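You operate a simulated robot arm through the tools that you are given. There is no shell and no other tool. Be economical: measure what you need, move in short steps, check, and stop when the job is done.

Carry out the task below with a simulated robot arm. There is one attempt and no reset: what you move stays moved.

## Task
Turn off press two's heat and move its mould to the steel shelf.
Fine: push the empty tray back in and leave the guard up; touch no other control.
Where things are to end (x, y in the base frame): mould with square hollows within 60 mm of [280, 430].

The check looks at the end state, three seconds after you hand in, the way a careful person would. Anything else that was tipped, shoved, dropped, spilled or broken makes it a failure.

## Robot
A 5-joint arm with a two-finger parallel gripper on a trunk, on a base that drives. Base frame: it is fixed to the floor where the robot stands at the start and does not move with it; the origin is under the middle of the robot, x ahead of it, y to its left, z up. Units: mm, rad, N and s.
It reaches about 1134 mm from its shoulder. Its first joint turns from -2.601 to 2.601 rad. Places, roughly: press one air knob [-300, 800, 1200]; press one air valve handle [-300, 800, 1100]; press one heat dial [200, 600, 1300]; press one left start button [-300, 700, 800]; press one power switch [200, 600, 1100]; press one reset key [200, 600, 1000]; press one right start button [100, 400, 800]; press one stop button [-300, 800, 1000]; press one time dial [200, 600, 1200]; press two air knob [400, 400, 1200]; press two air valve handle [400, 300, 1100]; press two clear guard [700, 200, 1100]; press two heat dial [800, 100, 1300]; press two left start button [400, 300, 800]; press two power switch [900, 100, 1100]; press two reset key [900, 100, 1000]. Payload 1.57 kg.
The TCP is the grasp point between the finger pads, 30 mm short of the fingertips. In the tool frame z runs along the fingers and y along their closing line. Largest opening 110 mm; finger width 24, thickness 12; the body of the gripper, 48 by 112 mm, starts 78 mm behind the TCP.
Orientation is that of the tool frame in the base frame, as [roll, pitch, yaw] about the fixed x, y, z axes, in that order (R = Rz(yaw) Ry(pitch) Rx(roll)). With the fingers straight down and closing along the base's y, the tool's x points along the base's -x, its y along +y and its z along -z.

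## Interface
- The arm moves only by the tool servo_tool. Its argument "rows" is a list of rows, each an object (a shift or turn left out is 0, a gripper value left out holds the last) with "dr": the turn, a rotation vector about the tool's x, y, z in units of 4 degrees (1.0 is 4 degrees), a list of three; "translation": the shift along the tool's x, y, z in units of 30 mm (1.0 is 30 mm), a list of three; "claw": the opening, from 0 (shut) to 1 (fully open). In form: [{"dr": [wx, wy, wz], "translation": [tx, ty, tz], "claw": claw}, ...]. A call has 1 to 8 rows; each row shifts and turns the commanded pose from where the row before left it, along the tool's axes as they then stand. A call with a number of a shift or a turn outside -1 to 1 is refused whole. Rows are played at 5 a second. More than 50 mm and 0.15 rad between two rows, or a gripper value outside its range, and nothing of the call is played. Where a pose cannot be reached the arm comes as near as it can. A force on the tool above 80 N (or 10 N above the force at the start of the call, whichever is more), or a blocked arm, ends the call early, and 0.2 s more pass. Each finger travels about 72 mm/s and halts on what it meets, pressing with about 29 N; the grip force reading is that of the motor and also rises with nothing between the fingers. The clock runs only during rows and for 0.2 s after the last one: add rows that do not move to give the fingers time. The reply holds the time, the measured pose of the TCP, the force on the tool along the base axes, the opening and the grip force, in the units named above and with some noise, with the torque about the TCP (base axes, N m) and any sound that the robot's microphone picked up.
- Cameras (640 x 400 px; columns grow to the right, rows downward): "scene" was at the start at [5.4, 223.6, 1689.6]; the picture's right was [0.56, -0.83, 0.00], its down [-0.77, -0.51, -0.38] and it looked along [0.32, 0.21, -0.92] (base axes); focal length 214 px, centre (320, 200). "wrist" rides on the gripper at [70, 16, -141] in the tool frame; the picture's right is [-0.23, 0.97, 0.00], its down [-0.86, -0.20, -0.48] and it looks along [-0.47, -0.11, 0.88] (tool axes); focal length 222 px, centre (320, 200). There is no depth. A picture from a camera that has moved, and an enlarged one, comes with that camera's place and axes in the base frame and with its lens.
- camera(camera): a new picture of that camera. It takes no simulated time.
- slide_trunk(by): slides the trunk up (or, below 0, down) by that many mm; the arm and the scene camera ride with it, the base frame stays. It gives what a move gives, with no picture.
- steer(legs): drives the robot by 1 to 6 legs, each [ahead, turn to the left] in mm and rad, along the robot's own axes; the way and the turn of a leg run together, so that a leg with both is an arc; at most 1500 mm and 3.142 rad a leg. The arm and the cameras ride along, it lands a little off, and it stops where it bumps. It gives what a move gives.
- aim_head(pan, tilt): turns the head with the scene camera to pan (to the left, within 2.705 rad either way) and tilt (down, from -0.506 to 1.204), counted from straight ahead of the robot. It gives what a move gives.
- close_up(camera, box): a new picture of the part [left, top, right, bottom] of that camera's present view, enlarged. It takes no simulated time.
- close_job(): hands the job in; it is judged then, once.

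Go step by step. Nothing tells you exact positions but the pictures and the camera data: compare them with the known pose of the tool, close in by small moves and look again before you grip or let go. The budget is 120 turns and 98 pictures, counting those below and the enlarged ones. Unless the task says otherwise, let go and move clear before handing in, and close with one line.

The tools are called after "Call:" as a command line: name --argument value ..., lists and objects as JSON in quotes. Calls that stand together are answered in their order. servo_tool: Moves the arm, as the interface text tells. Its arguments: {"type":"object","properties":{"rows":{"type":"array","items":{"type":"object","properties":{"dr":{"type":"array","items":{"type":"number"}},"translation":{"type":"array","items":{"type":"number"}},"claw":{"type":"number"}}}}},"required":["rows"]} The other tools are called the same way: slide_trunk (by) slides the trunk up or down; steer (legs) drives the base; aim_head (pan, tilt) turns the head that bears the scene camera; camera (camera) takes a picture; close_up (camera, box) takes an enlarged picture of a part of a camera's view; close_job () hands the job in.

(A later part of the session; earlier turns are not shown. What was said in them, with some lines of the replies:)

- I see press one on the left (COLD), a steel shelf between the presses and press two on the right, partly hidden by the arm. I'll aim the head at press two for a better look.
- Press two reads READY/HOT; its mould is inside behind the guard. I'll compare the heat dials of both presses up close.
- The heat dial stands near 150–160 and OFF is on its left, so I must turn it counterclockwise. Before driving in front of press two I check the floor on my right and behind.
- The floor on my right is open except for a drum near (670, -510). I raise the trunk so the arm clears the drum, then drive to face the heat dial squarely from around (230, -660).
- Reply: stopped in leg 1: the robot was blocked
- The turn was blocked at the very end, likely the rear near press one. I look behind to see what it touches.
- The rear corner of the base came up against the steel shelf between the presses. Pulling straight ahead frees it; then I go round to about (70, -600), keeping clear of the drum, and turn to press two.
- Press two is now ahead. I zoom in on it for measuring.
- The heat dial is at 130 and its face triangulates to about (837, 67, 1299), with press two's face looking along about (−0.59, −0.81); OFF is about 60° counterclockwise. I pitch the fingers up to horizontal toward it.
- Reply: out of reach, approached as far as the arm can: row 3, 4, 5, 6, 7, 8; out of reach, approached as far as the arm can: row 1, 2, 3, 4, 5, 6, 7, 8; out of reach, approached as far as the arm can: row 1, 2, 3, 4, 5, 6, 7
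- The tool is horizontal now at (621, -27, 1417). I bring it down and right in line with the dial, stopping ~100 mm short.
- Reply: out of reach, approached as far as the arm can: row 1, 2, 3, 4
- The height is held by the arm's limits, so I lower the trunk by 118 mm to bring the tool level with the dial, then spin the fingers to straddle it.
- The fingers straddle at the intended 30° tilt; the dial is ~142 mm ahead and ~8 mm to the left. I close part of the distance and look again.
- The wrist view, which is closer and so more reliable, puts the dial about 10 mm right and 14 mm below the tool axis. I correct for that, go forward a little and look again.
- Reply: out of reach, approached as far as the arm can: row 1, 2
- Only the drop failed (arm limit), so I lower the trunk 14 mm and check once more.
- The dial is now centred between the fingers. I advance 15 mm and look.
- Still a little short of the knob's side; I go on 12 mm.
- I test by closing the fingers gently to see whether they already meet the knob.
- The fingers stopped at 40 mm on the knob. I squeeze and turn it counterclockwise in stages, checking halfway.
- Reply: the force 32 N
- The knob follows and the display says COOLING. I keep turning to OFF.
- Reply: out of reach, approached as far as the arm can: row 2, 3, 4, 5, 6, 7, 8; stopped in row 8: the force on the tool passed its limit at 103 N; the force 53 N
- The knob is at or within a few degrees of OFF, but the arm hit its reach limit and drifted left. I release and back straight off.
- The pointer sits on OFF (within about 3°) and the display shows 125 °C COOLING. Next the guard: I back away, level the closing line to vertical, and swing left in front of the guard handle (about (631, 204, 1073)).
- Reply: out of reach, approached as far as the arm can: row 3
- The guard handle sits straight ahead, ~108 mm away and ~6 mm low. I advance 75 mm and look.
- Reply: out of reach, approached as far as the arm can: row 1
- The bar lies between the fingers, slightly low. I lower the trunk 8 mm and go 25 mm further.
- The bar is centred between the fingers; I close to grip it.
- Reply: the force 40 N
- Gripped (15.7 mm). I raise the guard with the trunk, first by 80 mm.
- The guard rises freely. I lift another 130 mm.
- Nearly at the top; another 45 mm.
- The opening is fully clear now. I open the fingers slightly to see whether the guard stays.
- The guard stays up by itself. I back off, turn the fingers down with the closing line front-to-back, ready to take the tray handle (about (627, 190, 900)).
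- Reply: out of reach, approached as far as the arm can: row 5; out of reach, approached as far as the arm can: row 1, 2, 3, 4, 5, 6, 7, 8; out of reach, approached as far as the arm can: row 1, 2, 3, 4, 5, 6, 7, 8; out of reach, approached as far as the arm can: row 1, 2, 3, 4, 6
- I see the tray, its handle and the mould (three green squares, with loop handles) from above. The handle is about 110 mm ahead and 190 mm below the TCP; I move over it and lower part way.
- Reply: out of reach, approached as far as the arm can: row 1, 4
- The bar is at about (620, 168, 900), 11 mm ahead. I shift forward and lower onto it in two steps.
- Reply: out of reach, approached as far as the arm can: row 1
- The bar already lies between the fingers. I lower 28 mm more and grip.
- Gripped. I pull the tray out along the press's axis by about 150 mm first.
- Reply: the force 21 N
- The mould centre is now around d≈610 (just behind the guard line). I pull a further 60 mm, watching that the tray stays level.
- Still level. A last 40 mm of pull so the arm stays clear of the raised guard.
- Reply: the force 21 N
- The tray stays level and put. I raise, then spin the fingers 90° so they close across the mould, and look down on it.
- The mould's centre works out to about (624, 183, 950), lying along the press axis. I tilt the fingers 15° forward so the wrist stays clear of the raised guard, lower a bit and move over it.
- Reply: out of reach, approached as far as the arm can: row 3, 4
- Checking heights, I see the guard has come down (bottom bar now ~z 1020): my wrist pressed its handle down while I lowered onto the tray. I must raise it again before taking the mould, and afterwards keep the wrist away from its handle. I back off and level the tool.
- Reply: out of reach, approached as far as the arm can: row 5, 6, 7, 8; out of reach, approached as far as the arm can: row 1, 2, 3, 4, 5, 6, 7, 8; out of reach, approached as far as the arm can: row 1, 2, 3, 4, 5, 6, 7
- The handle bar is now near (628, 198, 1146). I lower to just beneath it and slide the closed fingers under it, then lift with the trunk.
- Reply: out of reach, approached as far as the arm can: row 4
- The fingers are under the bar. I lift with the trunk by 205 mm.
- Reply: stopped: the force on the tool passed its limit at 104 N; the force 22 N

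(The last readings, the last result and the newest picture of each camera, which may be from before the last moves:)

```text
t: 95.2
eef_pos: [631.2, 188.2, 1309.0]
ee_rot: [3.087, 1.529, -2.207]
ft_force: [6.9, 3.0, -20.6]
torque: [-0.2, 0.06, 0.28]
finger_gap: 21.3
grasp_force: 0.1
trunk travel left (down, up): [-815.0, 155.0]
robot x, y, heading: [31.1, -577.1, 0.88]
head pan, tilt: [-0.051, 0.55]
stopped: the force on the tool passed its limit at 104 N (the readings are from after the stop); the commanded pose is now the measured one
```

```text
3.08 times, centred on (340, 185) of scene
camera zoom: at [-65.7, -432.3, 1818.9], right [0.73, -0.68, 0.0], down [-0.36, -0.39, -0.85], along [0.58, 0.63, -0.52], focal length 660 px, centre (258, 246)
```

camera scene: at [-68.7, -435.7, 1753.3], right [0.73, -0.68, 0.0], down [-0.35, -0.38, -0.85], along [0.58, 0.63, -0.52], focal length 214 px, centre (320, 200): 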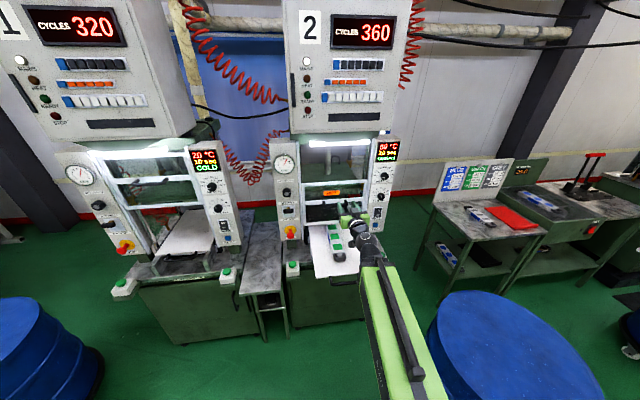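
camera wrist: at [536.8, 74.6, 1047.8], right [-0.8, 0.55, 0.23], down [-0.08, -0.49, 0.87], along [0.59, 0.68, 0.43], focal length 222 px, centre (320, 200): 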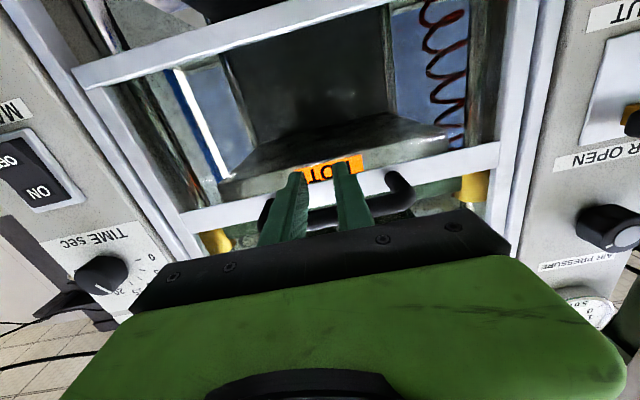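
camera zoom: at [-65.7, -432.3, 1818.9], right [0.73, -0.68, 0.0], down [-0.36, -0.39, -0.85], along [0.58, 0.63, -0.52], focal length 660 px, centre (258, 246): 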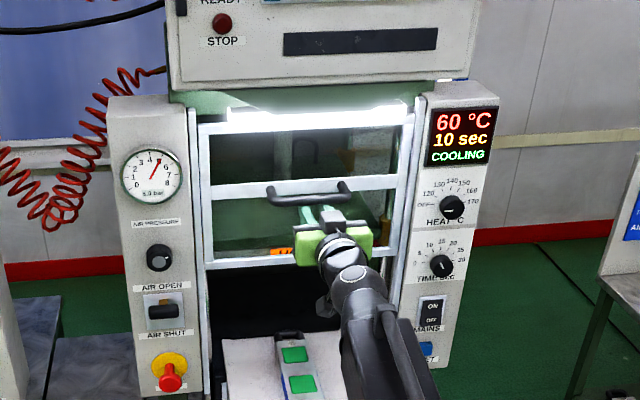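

The guard hit its top stop, so it's fully up. I ease down a few mm, withdraw, and pitch the fingers down to a 20° forward tilt.

Call:
slide_trunk --by -8

Call:
servo_tool --rows '[{"translation": [0, 0, -0.9]}, {"translation": [0, 0, -0.9]}, {"translation": [0, 0, -0.9]}, {"translation": [0, 0, -0.9]}, {"translation": [0, 0, -0.9]}, {"translation": [0, 0, -0.9]}]'

Call:
servo_tool --rows '[{"dr": [0, 1, 0]}, {"dr": [0, 1, 0]}, {"dr": [0, 1, 0]}, {"dr": [0, 1, 0]}, {"dr": [0, 1, 0]}, {"dr": [0, 1, 0]}, {"dr": [0, 1, 0]}, {"dr": [0, 1, 0]}]'

Call:
servo_tool --rows '[{"dr": [0, 1, 0]}, {"dr": [0, 1, 0]}, {"dr": [0, 1, 0]}, {"dr": [0, 1, 0]}, {"dr": [0, 1, 0]}, {"dr": [0, 1, 0]}, {"dr": [0, 1, 0]}, {"dr": [0, 1, 0], "claw": 1.0}]'

Call:
close_up --camera "scene" --box '[240, 110, 430, 280]'

```text
t: 95.8
eef_pos: [627.9, 184.5, 1303.4]
ee_rot: [3.055, 1.535, -2.239]
ft_force: [0.7, 0.6, -0.3]
torque: [-0.02, 0.0, 0.01]
finger_gap: 21.8
grasp_force: 0.1
trunk travel left (down, up): [-807.0, 163.0]
robot x, y, heading: [29.6, -577.3, 0.872]
head pan, tilt: [-0.051, 0.55]
```

```text
t: 97.2
eef_pos: [539.8, 49.3, 1304.7]
ee_rot: [3.051, 1.535, -2.242]
ft_force: [0.4, -0.2, 0.0]
torque: [-0.04, 0.02, -0.01]
finger_gap: 21.9
grasp_force: 0.0
out of reach, approached as far as the arm can: row 4
trunk travel left (down, up): [-807.0, 163.0]
robot x, y, heading: [28.1, -578.8, 0.876]
head pan, tilt: [-0.051, 0.55]
```

```text
t: 99.0
eef_pos: [538.5, 51.8, 1179.0]
ee_rot: [3.138, 0.977, -2.157]
ft_force: [1.0, 1.1, -0.2]
torque: [0.01, -0.05, -0.04]
finger_gap: 21.9
grasp_force: 0.2
out of reach, approached as far as the arm can: row 1, 2, 3, 4, 5, 6, 7, 8
trunk travel left (down, up): [-807.0, 163.0]
robot x, y, heading: [29.9, -577.9, 0.877]
head pan, tilt: [-0.051, 0.55]
```

```text
t: 100.8
eef_pos: [537.9, 53.0, 1094.9]
ee_rot: [3.138, 0.417, -2.156]
ft_force: [0.3, 0.1, 0.2]
torque: [0.01, 0.01, 0.01]
finger_gap: 76.6
grasp_force: 0.0
out of reach, approached as far as the arm can: row 1, 2, 3, 4, 5, 6, 7, 8
trunk travel left (down, up): [-807.0, 163.0]
robot x, y, heading: [32.2, -575.9, 0.881]
head pan, tilt: [-0.051, 0.55]
```

```text
2.35 times, centred on (335, 195) of scene
camera zoom: at [-68.6, -435.6, 1811.1], right [0.73, -0.68, 0.0], down [-0.35, -0.38, -0.85], along [0.58, 0.63, -0.52], focal length 505 px, centre (285, 212)
```

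zoom: 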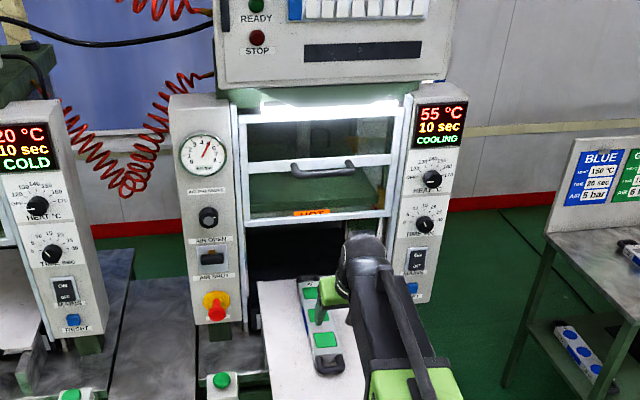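

The guard is fully up and the mould lies open on the tray. I lower to z≈1000 and move 130 mm forward over the mould, then look.

Call:
slide_trunk --by -90

Call:
servo_tool --rows '[{"translation": [-0.79, 0, 0.35]}, {"translation": [-0.79, 0, 0.35]}, {"translation": [-0.79, 0, 0.35]}, {"translation": [-0.79, 0, 0.35]}, {"translation": [-0.79, 0, 0.35]}]'

Call:
camera --camera "wrist"

Call:
close_up --camera "scene" --box '[270, 120, 410, 270]'

```text
t: 102.0
eef_pos: [538.5, 52.3, 1004.3]
ee_rot: [3.14, 0.419, -2.152]
ft_force: [-0.7, 0.3, -0.9]
torque: [0.02, 0.04, -0.01]
finger_gap: 110.1
grasp_force: 0.1
trunk travel left (down, up): [-717.0, 253.0]
robot x, y, heading: [25.1, -576.6, 0.879]
head pan, tilt: [-0.051, 0.55]
```

```text
t: 103.2
eef_pos: [610.0, 159.6, 1004.1]
ee_rot: [3.137, 0.417, -2.153]
ft_force: [0.5, 0.3, 0.4]
torque: [-0.01, 0.04, 0.0]
finger_gap: 110.2
grasp_force: 0.0
trunk travel left (down, up): [-717.0, 253.0]
robot x, y, heading: [28.3, -582.5, 0.876]
head pan, tilt: [-0.051, 0.55]
```

```text
29 pictures are left
camera wrist: at [529.8, 67.3, 1103.8], right [-0.7, 0.71, 0.09], down [0.49, 0.38, 0.78], along [0.52, 0.59, -0.61], focal length 222 px, centre (320, 200)
```

wrist: 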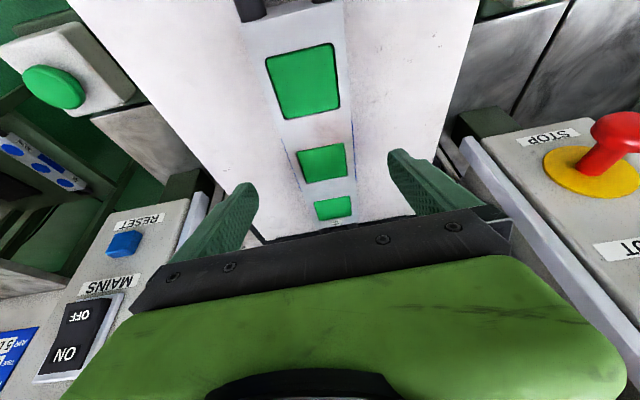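

```text
2.67 times, centred on (340, 195) of scene
camera zoom: at [-68.5, -435.5, 1721.1], right [0.73, -0.68, 0.0], down [-0.35, -0.38, -0.85], along [0.58, 0.63, -0.52], focal length 572 px, centre (267, 213)
```

zoom: 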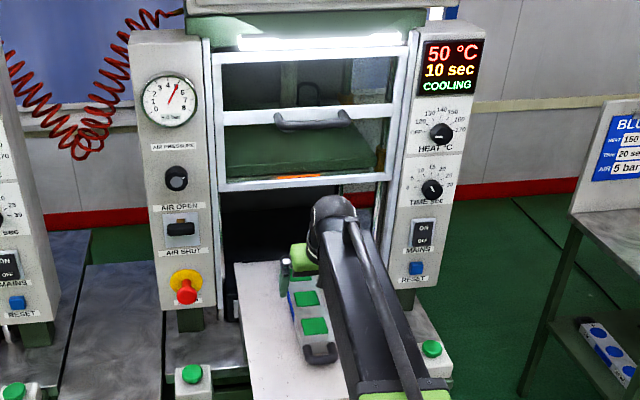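

The mould's middle square lies right on the tool axis. I align the spin by 2.6° and descend along the tool to grip depth.

Call:
servo_tool --rows '[{"dr": [0, 0, 0.65], "translation": [0, 0, 0.65]}, {"translation": [0, 0, 0.6]}, {"translation": [0, 0, 0.55]}]'

Call:
camera --camera "wrist"

Call:
close_up --camera "scene" --box '[310, 160, 390, 250]'

```text
t: 104.0
eef_pos: [618.2, 173.8, 1003.2]
ee_rot: [3.119, 0.419, -2.206]
ft_force: [-0.3, -0.7, 0.4]
torque: [-0.02, -0.01, 0.0]
finger_gap: 110.2
grasp_force: 0.1
out of reach, approached as far as the arm can: row 1, 2, 3
trunk travel left (down, up): [-717.0, 253.0]
robot x, y, heading: [26.0, -580.1, 0.869]
head pan, tilt: [-0.051, 0.55]
```

```text
27 pictures are left
camera wrist: at [535.1, 82.0, 1104.3], right [-0.67, 0.74, 0.11], down [0.52, 0.35, 0.78], along [0.53, 0.58, -0.62], focal length 222 px, centre (320, 200)
```

wrist: 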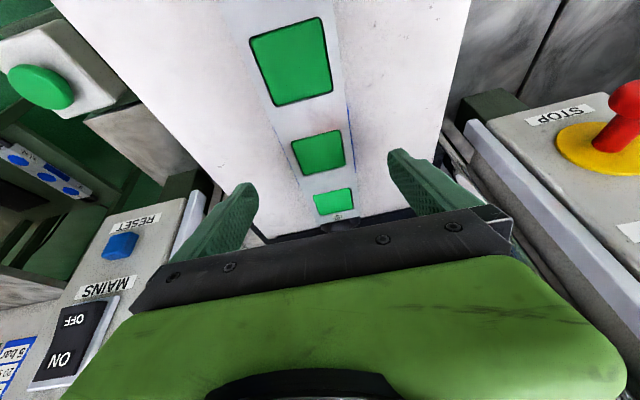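

```text
4.44 times, centred on (350, 205) of scene
camera zoom: at [-68.7, -435.8, 1721.1], right [0.73, -0.68, 0.0], down [-0.35, -0.38, -0.85], along [0.58, 0.63, -0.52], focal length 953 px, centre (187, 178)
```

zoom: 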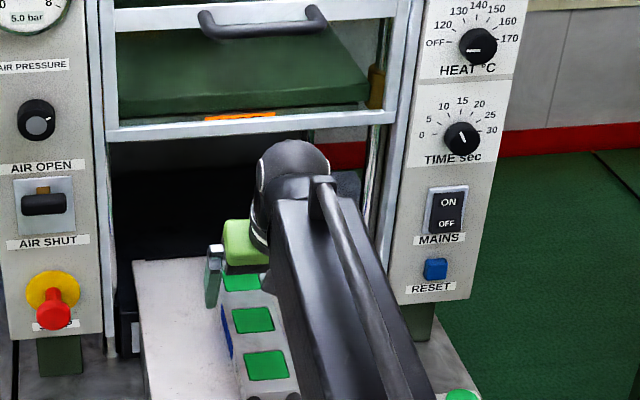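

The arm's own descent is limited, so I lower by the trunk: straight down 52 mm puts the TCP on the mould's centre.

Call:
slide_trunk --by -40

Call:
slide_trunk --by -13

Call:
camera --camera "wrist"

```text
t: 104.9
eef_pos: [616.7, 172.4, 964.8]
ee_rot: [3.119, 0.416, -2.203]
ft_force: [-0.4, 0.5, 0.8]
torque: [0.04, 0.02, 0.0]
finger_gap: 109.9
grasp_force: 0.1
trunk travel left (down, up): [-677.0, 293.0]
robot x, y, heading: [31.6, -576.0, 0.871]
head pan, tilt: [-0.051, 0.55]
```

```text
t: 105.5
eef_pos: [618.6, 173.1, 951.1]
ee_rot: [3.119, 0.419, -2.204]
ft_force: [0.6, -0.4, -0.5]
torque: [0.03, 0.01, 0.02]
finger_gap: 109.8
grasp_force: 0.1
trunk travel left (down, up): [-664.0, 306.0]
robot x, y, heading: [28.4, -579.5, 0.872]
head pan, tilt: [-0.051, 0.55]
```

```text
25 pictures are left
camera wrist: at [535.0, 81.9, 1051.3], right [-0.67, 0.74, 0.11], down [0.52, 0.35, 0.78], along [0.53, 0.58, -0.62], focal length 222 px, centre (320, 200)
```

wrist: 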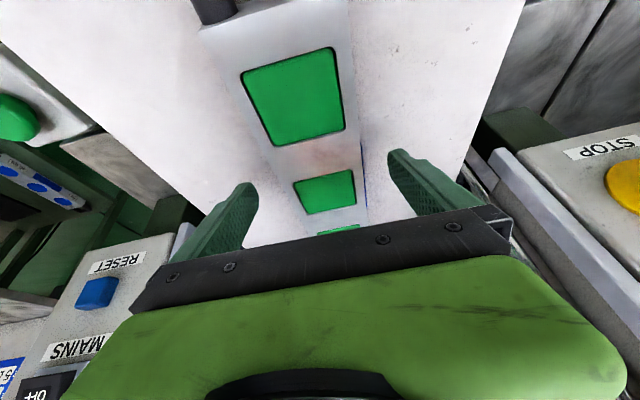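

The TCP is level with the mould's top and centred on the middle square. I grip.

Call:
servo_tool --rows '[{"claw": 0.3}, {"claw": 0.0}, {}, {}, {}]'

Call:
camera --camera "wrist"

```text
t: 106.7
eef_pos: [618.3, 174.0, 950.7]
ee_rot: [3.119, 0.418, -2.204]
ft_force: [-3.5, 2.4, 1.1]
torque: [0.2, 0.37, 0.1]
finger_gap: 69.3
grasp_force: 28.5
trunk travel left (down, up): [-664.0, 306.0]
robot x, y, heading: [29.3, -575.4, 0.871]
head pan, tilt: [-0.051, 0.55]
```

```text
24 pictures are left
camera wrist: at [534.7, 82.1, 1051.4], right [-0.67, 0.74, 0.11], down [0.52, 0.35, 0.78], along [0.53, 0.58, -0.62], focal length 222 px, centre (320, 200)
```

wrist: 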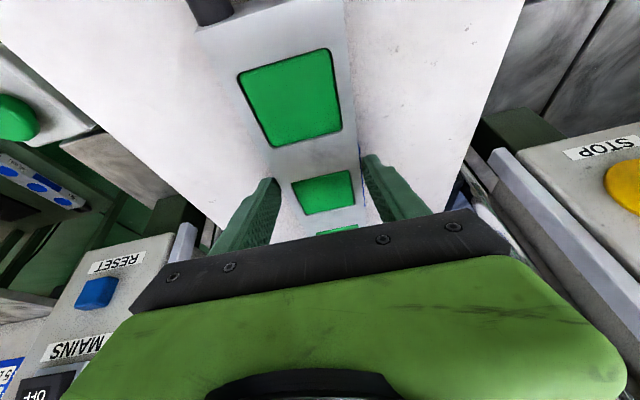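

Gripped at 69 mm. I lift 30 mm with the trunk and check.

Call:
slide_trunk --by 30

Call:
close_up --camera "scene" --box '[270, 150, 410, 270]'

```text
t: 107.4
eef_pos: [618.0, 173.7, 979.8]
ee_rot: [3.118, 0.415, -2.204]
ft_force: [0.6, 0.2, -9.3]
torque: [-0.22, 0.15, 0.02]
finger_gap: 69.8
grasp_force: 29.2
trunk travel left (down, up): [-694.0, 276.0]
robot x, y, heading: [28.8, -578.8, 0.88]
head pan, tilt: [-0.051, 0.55]
```

```text
3.33 times, centred on (340, 210) of scene
camera zoom: at [-67.9, -434.6, 1698.0], right [0.73, -0.68, 0.0], down [-0.35, -0.38, -0.85], along [0.58, 0.63, -0.52], focal length 715 px, centre (253, 167)
```

zoom: 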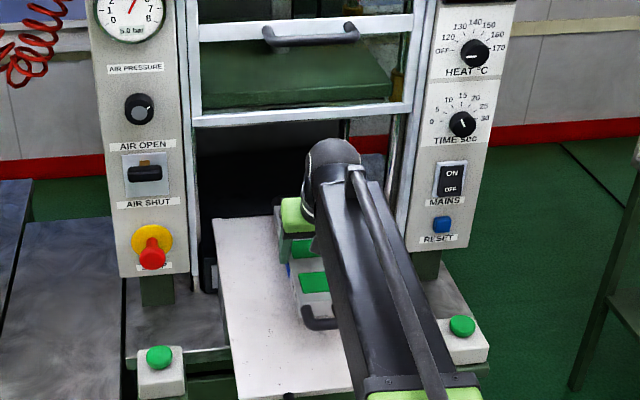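

The mould is lifted (about 0.95 kg). I draw it back clear of the press and then raise it for the drive.

Call:
servo_tool --rows '[{"translation": [0.79, 0, -0.35]}, {"translation": [0.79, 0, -0.35]}, {"translation": [0.79, 0, -0.35]}, {"translation": [0.79, 0, -0.35]}, {"translation": [0.79, 0, -0.35]}, {"translation": [0.79, 0, -0.35]}, {"translation": [0.79, 0, -0.35]}]'

Call:
slide_trunk --by 140

Call:
close_up --camera "scene" --box '[220, 120, 420, 300]'

```text
t: 109.0
eef_pos: [512.2, 26.0, 980.8]
ee_rot: [3.12, 0.417, -2.204]
ft_force: [-0.5, -0.4, -8.7]
torque: [-0.21, 0.13, -0.02]
finger_gap: 69.8
grasp_force: 29.2
trunk travel left (down, up): [-694.0, 276.0]
robot x, y, heading: [28.3, -579.1, 0.884]
head pan, tilt: [-0.051, 0.55]
```

```text
t: 110.7
eef_pos: [512.6, 27.8, 1121.9]
ee_rot: [3.119, 0.419, -2.205]
ft_force: [-0.1, -0.3, -9.0]
torque: [-0.27, 0.16, 0.0]
finger_gap: 69.8
grasp_force: 28.9
trunk travel left (down, up): [-834.0, 136.0]
robot x, y, heading: [24.8, -578.5, 0.876]
head pan, tilt: [-0.051, 0.55]
```

```text
2.22 times, centred on (320, 210) of scene
camera zoom: at [-67.9, -434.7, 1838.0], right [0.73, -0.68, 0.0], down [-0.35, -0.38, -0.85], along [0.58, 0.63, -0.52], focal length 477 px, centre (320, 178)
```

zoom: 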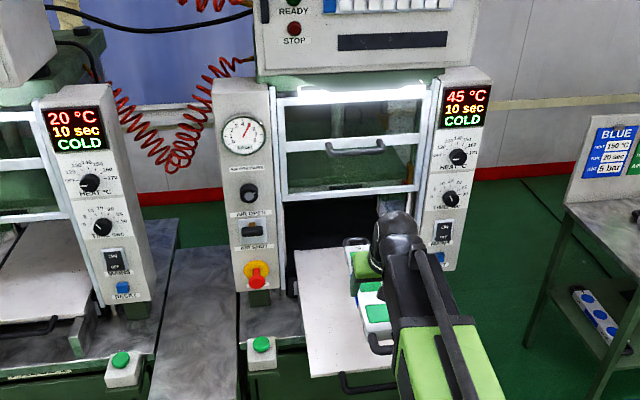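

Press two now even reads COLD, and the mould hangs level. I back off, turn right, reverse, then turn to face the steel shelf along its length.

Call:
steer --legs '[[-100, 0], [0, -0.876], [-469, 0], [0, 0.945]]'

Call:
camera --camera "scene"

```text
t: 118.9
eef_pos: [-59.1, -16.9, 1120.6]
ee_rot: [3.12, 0.417, -2.133]
ft_force: [-1.4, 0.4, -8.7]
torque: [-0.29, 0.1, -0.02]
finger_gap: 69.8
grasp_force: 28.9
trunk travel left (down, up): [-834.0, 136.0]
robot x, y, heading: [-509.7, -645.3, 0.938]
head pan, tilt: [-0.051, 0.55]
```

```text
21 pictures are left
camera scene: at [-618.6, -507.4, 1837.7], right [0.77, -0.63, 0.0], down [-0.33, -0.41, -0.85], along [0.54, 0.66, -0.52], focal length 214 px, centre (320, 200)
```

scene: 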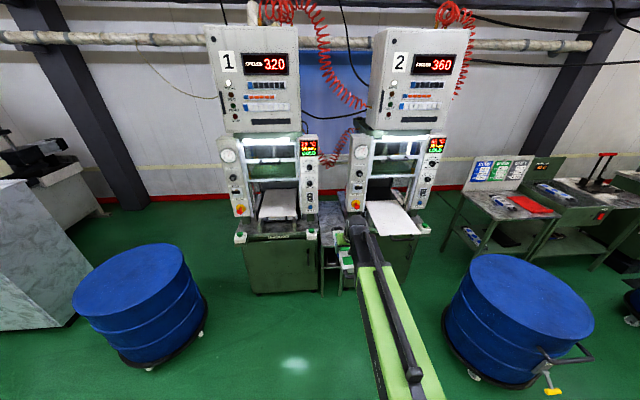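

The robot now faces the shelf, with the TCP nearly on its centre line. I drive forward 450 mm and check clearance.

Call:
steer --legs '[[450, 0.0]]'

Call:
close_up --camera "scene" --box '[200, 120, 460, 300]'

Call:
camera --camera "wrist"

```text
t: 121.6
eef_pos: [208.9, 345.0, 1119.3]
ee_rot: [3.116, 0.415, -2.132]
ft_force: [0.0, -0.5, -11.2]
torque: [-0.24, 0.15, 0.05]
finger_gap: 69.7
grasp_force: 28.8
trunk travel left (down, up): [-834.0, 136.0]
robot x, y, heading: [-243.9, -284.1, 0.936]
head pan, tilt: [-0.051, 0.55]
```

```text
2.22 times, centred on (330, 210) of scene
camera zoom: at [-347.0, -145.6, 1838.0], right [0.77, -0.63, 0.0], down [-0.33, -0.41, -0.85], along [0.54, 0.66, -0.52], focal length 477 px, centre (298, 178)
```

zoom: 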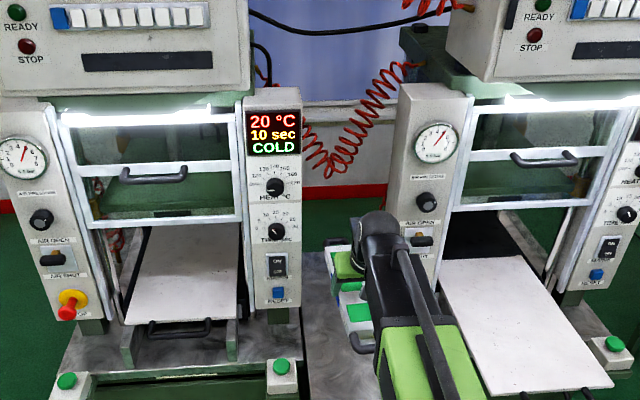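

```text
19 pictures are left
camera wrist: at [133.6, 249.2, 1220.3], right [-0.72, 0.69, 0.11], down [0.49, 0.39, 0.78], along [0.49, 0.61, -0.62], focal length 222 px, centre (320, 200)
```

wrist: 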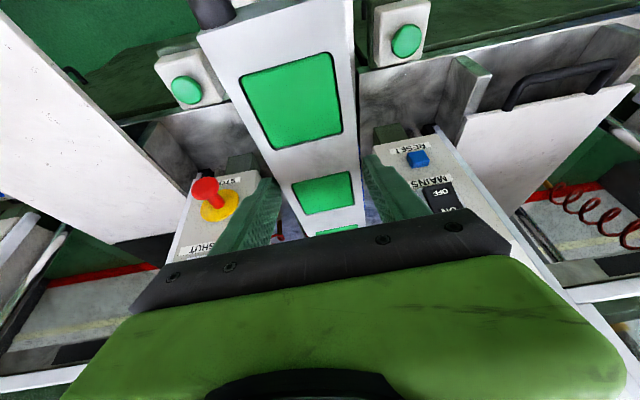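

The mould hangs between the two presses' columns with free room on both sides. I drive the last 105 mm and then lower.

Call:
steer --legs '[[105, 0.0]]'

Call:
slide_trunk --by -200

Call:
camera --camera "wrist"

Call:
close_up --camera "scene" --box '[240, 140, 440, 320]'

```text
t: 122.8
eef_pos: [271.3, 430.4, 1118.8]
ee_rot: [3.117, 0.414, -2.133]
ft_force: [0.3, 0.7, -9.5]
torque: [-0.25, 0.15, 0.03]
finger_gap: 69.9
grasp_force: 29.1
trunk travel left (down, up): [-834.0, 136.0]
robot x, y, heading: [-182.9, -197.1, 0.937]
head pan, tilt: [-0.051, 0.55]
```

```text
t: 125.0
eef_pos: [270.7, 429.7, 920.8]
ee_rot: [3.117, 0.418, -2.133]
ft_force: [0.1, -1.0, -8.9]
torque: [-0.23, 0.12, 0.04]
finger_gap: 69.7
grasp_force: 29.1
trunk travel left (down, up): [-634.0, 336.0]
robot x, y, heading: [-180.8, -197.5, 0.933]
head pan, tilt: [-0.051, 0.55]
```

```text
18 pictures are left
camera wrist: at [195.4, 333.1, 1020.9], right [-0.72, 0.69, 0.11], down [0.49, 0.39, 0.78], along [0.49, 0.61, -0.62], focal length 222 px, centre (320, 200)
```

wrist: 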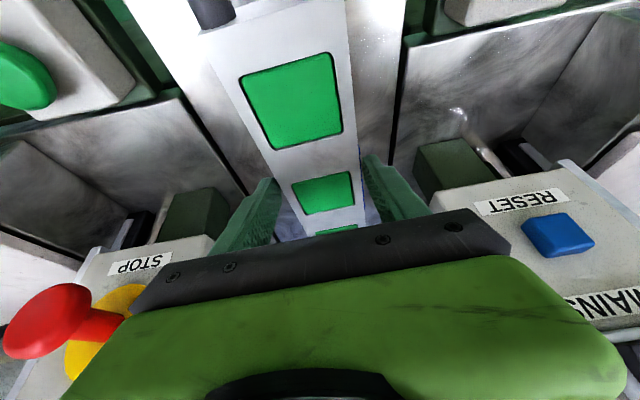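

```text
2.22 times, centred on (340, 230) of scene
camera zoom: at [-285.5, -62.1, 1638.1], right [0.77, -0.63, 0.0], down [-0.33, -0.41, -0.85], along [0.54, 0.66, -0.52], focal length 477 px, centre (276, 133)
```

zoom: 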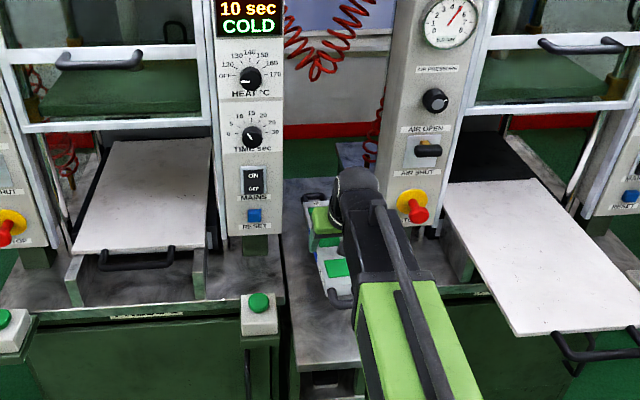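

TCP is at (271, 430), 10 mm from the target, with the STOP button ~100 mm away from the gripper. I lower toward the shelf, watching the force.

Call:
slide_trunk --by -60

Call:
slide_trunk --by -12

Call:
close_up --camera "scene" --box '[280, 160, 400, 280]'

```text
t: 126.0
eef_pos: [271.0, 429.2, 860.7]
ee_rot: [3.118, 0.418, -2.133]
ft_force: [0.5, 0.1, -8.6]
torque: [-0.23, 0.13, -0.01]
finger_gap: 69.7
grasp_force: 29.2
trunk travel left (down, up): [-574.0, 396.0]
robot x, y, heading: [-180.6, -198.4, 0.939]
head pan, tilt: [-0.051, 0.55]
```

```text
t: 126.6
eef_pos: [272.3, 430.9, 851.5]
ee_rot: [3.118, 0.424, -2.133]
ft_force: [5.4, 8.8, 24.6]
torque: [0.66, -0.55, 0.3]
finger_gap: 69.7
grasp_force: 29.3
trunk travel left (down, up): [-562.0, 408.0]
robot x, y, heading: [-180.9, -200.8, 0.939]
head pan, tilt: [-0.051, 0.55]
```

```text
3.33 times, centred on (340, 220) of scene
camera zoom: at [-287.1, -64.3, 1566.7], right [0.77, -0.63, 0.0], down [-0.33, -0.4, -0.85], along [0.54, 0.66, -0.52], focal length 715 px, centre (253, 133)
```

zoom: 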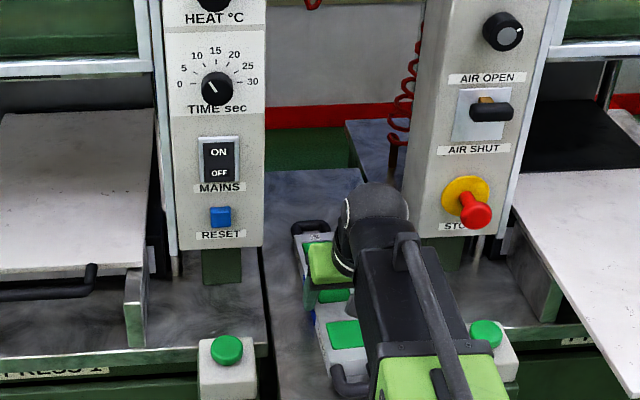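

The mould is standing on the shelf. I open the fingers and rise clear.

Call:
servo_tool --rows '[{"claw": 0.8}, {"claw": 0.85}, {}, {}]'

Call:
slide_trunk --by 90

Call:
camera --camera "wrist"

```text
t: 127.6
eef_pos: [270.2, 429.7, 849.1]
ee_rot: [3.117, 0.418, -2.133]
ft_force: [-0.4, 0.6, -0.3]
torque: [0.0, 0.03, -0.02]
finger_gap: 93.6
grasp_force: 0.1
trunk travel left (down, up): [-562.0, 408.0]
robot x, y, heading: [-180.8, -197.9, 0.934]
head pan, tilt: [-0.051, 0.55]
```

```text
t: 128.8
eef_pos: [271.0, 430.7, 939.0]
ee_rot: [3.116, 0.417, -2.133]
ft_force: [-0.4, -0.3, 1.3]
torque: [0.0, 0.01, -0.07]
finger_gap: 93.6
grasp_force: 0.1
trunk travel left (down, up): [-652.0, 318.0]
robot x, y, heading: [-178.4, -199.0, 0.936]
head pan, tilt: [-0.051, 0.55]
```

```text
15 pictures are left
camera wrist: at [195.0, 332.7, 1039.3], right [-0.72, 0.69, 0.11], down [0.49, 0.39, 0.78], along [0.49, 0.62, -0.62], focal length 222 px, centre (320, 200)
```

wrist: 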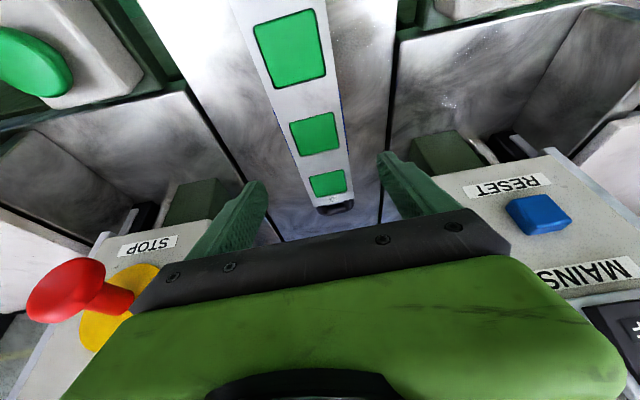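

The mould stands on the shelf at about (271, 430). Now I back out, raise, and drive back in front of press two to push the tray in.

Call:
steer --legs '[[-560, 0]]'

Call:
slide_trunk --by 170

Call:
steer --legs '[[0, -0.84], [525, 0], [0, 0.78]]'

Call:
camera --camera "scene"

Call:
camera --camera "wrist"

```text
t: 132.0
eef_pos: [-63.5, -20.0, 939.4]
ee_rot: [3.116, 0.417, -2.128]
ft_force: [0.5, -0.3, 0.5]
torque: [0.01, 0.01, 0.05]
finger_gap: 93.5
grasp_force: 0.1
trunk travel left (down, up): [-652.0, 318.0]
robot x, y, heading: [-512.4, -649.2, 0.945]
head pan, tilt: [-0.051, 0.55]
```

```text
t: 133.9
eef_pos: [-62.5, -20.7, 1109.9]
ee_rot: [3.117, 0.417, -2.131]
ft_force: [0.1, 0.0, 0.2]
torque: [0.0, -0.01, -0.02]
finger_gap: 93.3
grasp_force: 0.1
trunk travel left (down, up): [-822.0, 148.0]
robot x, y, heading: [-511.1, -651.7, 0.947]
head pan, tilt: [-0.051, 0.55]
```

```text
t: 141.2
eef_pos: [497.3, 2.1, 1110.3]
ee_rot: [3.114, 0.418, -2.195]
ft_force: [0.4, 0.1, 0.8]
torque: [0.07, 0.08, 0.02]
finger_gap: 93.4
grasp_force: 0.2
trunk travel left (down, up): [-822.0, 148.0]
robot x, y, heading: [-10.9, -580.8, 0.873]
head pan, tilt: [-0.051, 0.55]
```

```text
14 pictures are left
camera scene: at [-105.3, -443.0, 1826.5], right [0.73, -0.68, 0.0], down [-0.35, -0.38, -0.85], along [0.58, 0.63, -0.52], focal length 214 px, centre (320, 200)
```

scene: 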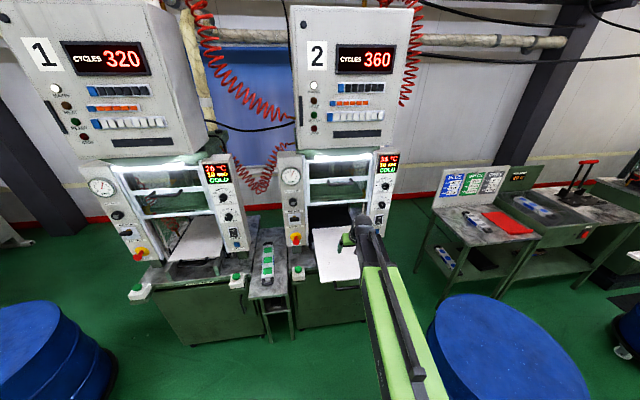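

```text
13 pictures are left
camera wrist: at [416.5, -90.8, 1210.1], right [-0.67, 0.73, 0.12], down [0.52, 0.35, 0.78], along [0.53, 0.59, -0.62], focal length 222 px, centre (320, 200)
```

wrist: 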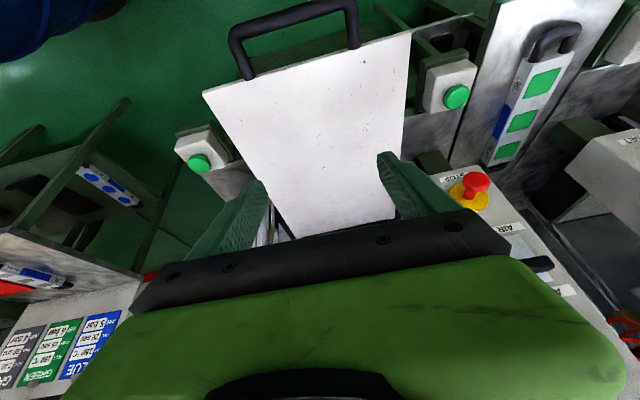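

The tray is empty, and the bar centre is at about (462, -40, 900). I reverse 110 mm, square the base to the press axis, and re-centre the tool on the bar.

Call:
steer --legs '[[-110, 0], [0, 0.072]]'

Call:
servo_tool --rows '[{"dr": [0.21, 0, 0.47], "translation": [0, -0.9, 0], "claw": 0.55}, {"dr": [0.21, 0, 0.47], "translation": [0, -0.9, 0]}]'

Call:
camera --camera "wrist"

```text
t: 142.8
eef_pos: [379.9, -45.1, 1109.7]
ee_rot: [3.119, 0.417, -2.119]
ft_force: [-0.4, 0.2, 0.4]
torque: [-0.02, -0.04, 0.02]
finger_gap: 93.5
grasp_force: 0.1
trunk travel left (down, up): [-822.0, 148.0]
robot x, y, heading: [-82.5, -667.2, 0.943]
head pan, tilt: [-0.051, 0.55]
```

```text
t: 143.4
eef_pos: [428.5, -73.7, 1109.2]
ee_rot: [3.117, 0.414, -2.192]
ft_force: [0.5, -0.3, -0.1]
torque: [-0.03, 0.04, 0.01]
finger_gap: 60.6
grasp_force: 0.1
trunk travel left (down, up): [-822.0, 148.0]
robot x, y, heading: [-77.2, -663.7, 0.943]
head pan, tilt: [-0.051, 0.55]
```

```text
12 pictures are left
camera wrist: at [346.9, -165.1, 1209.2], right [-0.68, 0.73, 0.11], down [0.52, 0.36, 0.78], along [0.53, 0.58, -0.62], focal length 222 px, centre (320, 200)
```

wrist: 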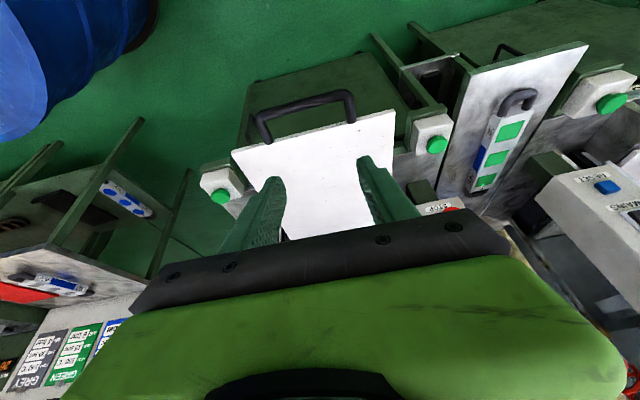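

I shift back 15 mm and right 8 mm for clearance, lower the open fingers in front of the bar, and look before pushing.

Call:
servo_tool --rows '[{"translation": [0.45, -0.26, -0.2]}]'

Call:
slide_trunk --by -204

Call:
camera --camera "wrist"

```text
t: 143.8
eef_pos: [425.2, -90.4, 1110.0]
ee_rot: [3.119, 0.417, -2.191]
ft_force: [1.3, -0.1, 0.5]
torque: [0.02, 0.01, -0.02]
finger_gap: 60.7
grasp_force: 0.1
trunk travel left (down, up): [-822.0, 148.0]
robot x, y, heading: [-80.2, -666.4, 0.939]
head pan, tilt: [-0.051, 0.55]
```

```text
t: 146.1
eef_pos: [425.3, -88.5, 905.9]
ee_rot: [3.119, 0.414, -2.19]
ft_force: [0.6, 0.1, 0.0]
torque: [0.01, 0.06, 0.01]
finger_gap: 60.4
grasp_force: 0.0
trunk travel left (down, up): [-618.0, 352.0]
robot x, y, heading: [-84.3, -662.5, 0.946]
head pan, tilt: [-0.051, 0.55]
```

```text
11 pictures are left
camera wrist: at [344.3, -181.6, 1005.4], right [-0.68, 0.73, 0.11], down [0.52, 0.36, 0.78], along [0.53, 0.58, -0.62], focal length 222 px, centre (320, 200)
```

wrist: 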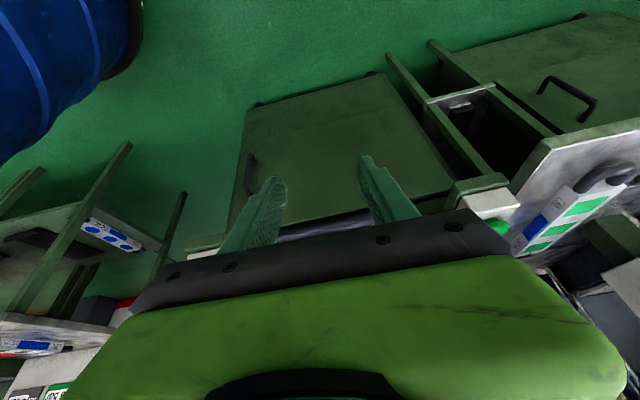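

Call:
close_up --camera "scene" --box '[270, 170, 430, 330]'

```text
2.50 times, centred on (350, 250) of scene
camera zoom: at [-188.0, -529.4, 1622.2], right [0.78, -0.63, 0.0], down [-0.33, -0.41, -0.85], along [0.53, 0.66, -0.52], focal length 536 px, centre (245, 75)
```

zoom: 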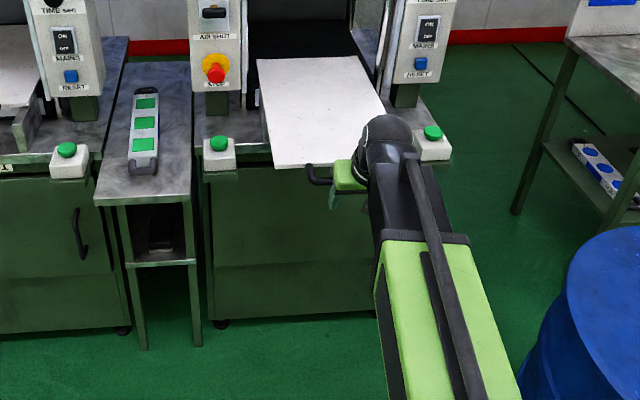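

The fingers stand just before the bar. I drive forward 160 mm to push the tray most of the way in.

Call:
steer --legs '[[160, 0]]'

Call:
close_up --camera "scene" --box '[270, 150, 430, 310]'

```text
t: 147.5
eef_pos: [520.0, 41.8, 905.0]
ee_rot: [3.117, 0.413, -2.191]
ft_force: [0.1, -0.4, 0.4]
torque: [-0.05, 0.0, 0.02]
finger_gap: 60.6
grasp_force: 0.1
trunk travel left (down, up): [-618.0, 352.0]
robot x, y, heading: [12.1, -535.2, 0.946]
head pan, tilt: [-0.051, 0.55]
```

```text
2.50 times, centred on (350, 230) of scene
camera zoom: at [-93.2, -398.7, 1622.1], right [0.78, -0.63, 0.0], down [-0.33, -0.41, -0.85], along [0.53, 0.66, -0.52], focal length 536 px, centre (245, 125)
```

zoom: 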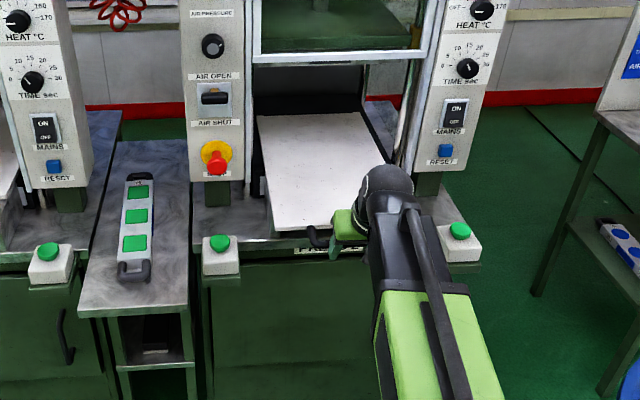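

The tray slides in nicely. I push the rest with the arm, which stops on force.

Call:
servo_tool --rows '[{"translation": [-0.79, 0, 0.35]}, {"translation": [-0.79, 0, 0.35]}, {"translation": [-0.79, 0, 0.35]}, {"translation": [-0.79, 0, 0.35]}]'

Call:
close_up --camera "scene" --box '[270, 130, 430, 290]'

```text
t: 148.5
eef_pos: [580.3, 126.8, 904.7]
ee_rot: [3.116, 0.416, -2.192]
ft_force: [0.0, -1.1, 0.0]
torque: [0.0, 0.0, 0.01]
finger_gap: 60.6
grasp_force: 0.1
trunk travel left (down, up): [-618.0, 352.0]
robot x, y, heading: [13.7, -532.9, 0.944]
head pan, tilt: [-0.051, 0.55]
```

```text
2.50 times, centred on (350, 210) of scene
camera zoom: at [-93.2, -398.7, 1622.1], right [0.78, -0.63, 0.0], down [-0.33, -0.41, -0.85], along [0.53, 0.66, -0.52], focal length 536 px, centre (245, 175)
```

zoom: 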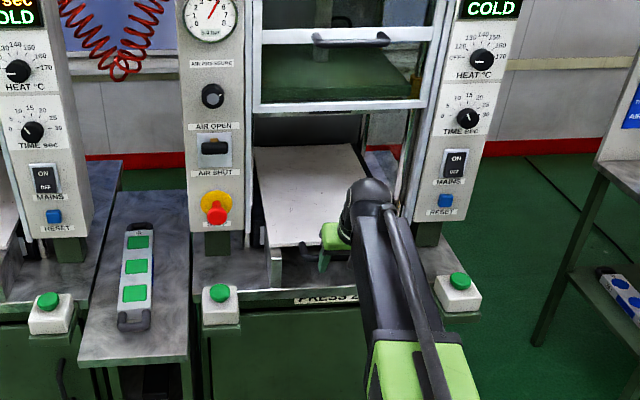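

About 35 mm left; I keep pushing in small steps until it seats.

Call:
servo_tool --rows '[{"translation": [-0.4, 0, 0.18]}, {"translation": [-0.4, 0, 0.18]}, {"translation": [-0.35, 0, 0.16]}]'

Call:
close_up --camera "scene" --box '[290, 130, 410, 270]'

```text
t: 149.3
eef_pos: [599.0, 156.0, 904.5]
ee_rot: [3.118, 0.407, -2.189]
ft_force: [-11.2, -16.2, -9.0]
torque: [-0.43, 0.12, 0.72]
finger_gap: 60.6
grasp_force: 0.1
trunk travel left (down, up): [-618.0, 352.0]
robot x, y, heading: [13.3, -533.7, 0.945]
head pan, tilt: [-0.051, 0.55]
```

```text
2.86 times, centred on (350, 200) of scene
camera zoom: at [-93.9, -399.8, 1621.9], right [0.78, -0.63, 0.0], down [-0.33, -0.41, -0.85], along [0.53, 0.66, -0.52], focal length 613 px, centre (234, 200)
```

zoom: 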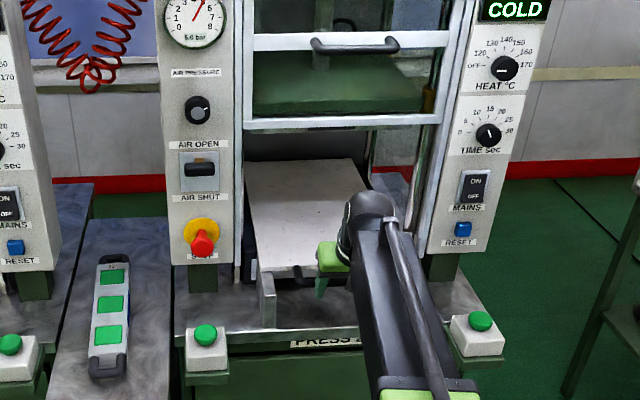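

The force rose to ~20 N exactly at the tray's original place, so it is seated. I withdraw straight back and drive off a bit.

Call:
servo_tool --rows '[{"translation": [0.79, 0, -0.35]}, {"translation": [0.79, 0, -0.35]}, {"translation": [0.79, 0, -0.35]}, {"translation": [0.79, 0, -0.35]}]'

Call:
steer --legs '[[-250, 0]]'

Call:
close_up --camera "scene" --box '[230, 100, 420, 290]'

Call:
close_up --camera "scene" --box '[355, 130, 415, 190]'

```text
t: 150.3
eef_pos: [540.5, 71.7, 904.1]
ee_rot: [3.117, 0.415, -2.191]
ft_force: [-0.3, -0.4, -0.9]
torque: [-0.01, 0.02, -0.01]
finger_gap: 60.4
grasp_force: 0.1
trunk travel left (down, up): [-618.0, 352.0]
robot x, y, heading: [6.1, -536.4, 0.941]
head pan, tilt: [-0.051, 0.55]
```

```text
t: 152.1
eef_pos: [392.4, -131.3, 905.6]
ee_rot: [3.118, 0.416, -2.191]
ft_force: [1.1, 0.7, -0.2]
torque: [0.01, 0.02, 0.03]
finger_gap: 60.6
grasp_force: 0.0
trunk travel left (down, up): [-618.0, 352.0]
robot x, y, heading: [-136.0, -737.9, 0.945]
head pan, tilt: [-0.051, 0.55]
```

```text
2.11 times, centred on (325, 195) of scene
camera zoom: at [-241.5, -603.3, 1622.1], right [0.78, -0.63, 0.0], down [-0.33, -0.41, -0.85], along [0.53, 0.66, -0.52], focal length 452 px, centre (310, 210)
```

zoom: 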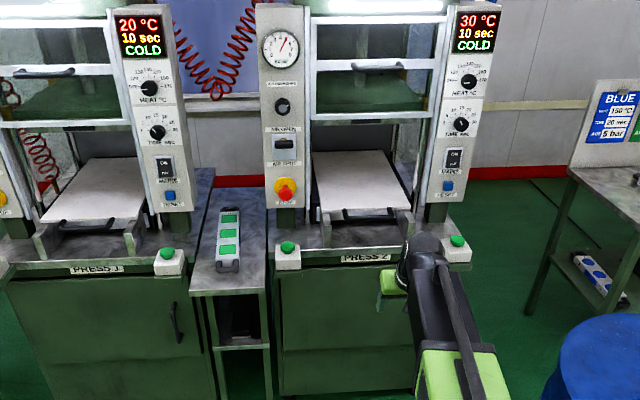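

```text
6.67 times, centred on (385, 160) of scene
camera zoom: at [-241.5, -603.3, 1622.1], right [0.78, -0.63, 0.0], down [-0.33, -0.41, -0.85], along [0.53, 0.66, -0.52], focal length 1430 px, centre (-113, 467)
```

zoom: 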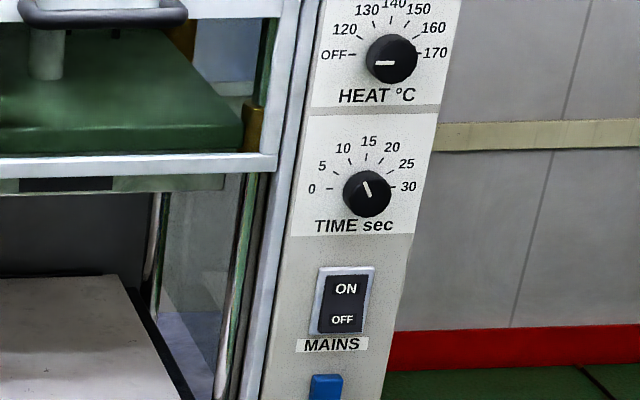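

Everything I can see is as asked: the dial points to OFF and press two reads 30 °C COLD. The guard is up, the tray is in, and the mould stands on the steel shelf with the arm well clear. I hand in now.

Call:
close_job

```text
The job is handed in.
```

Press two's heat is off, its mould is on the steel shelf about 9 mm from the target, the empty tray is back in and the guard is up; while turning at the start the base bumped to a stop, probably against the steel shelf, with nothing seen to shift.
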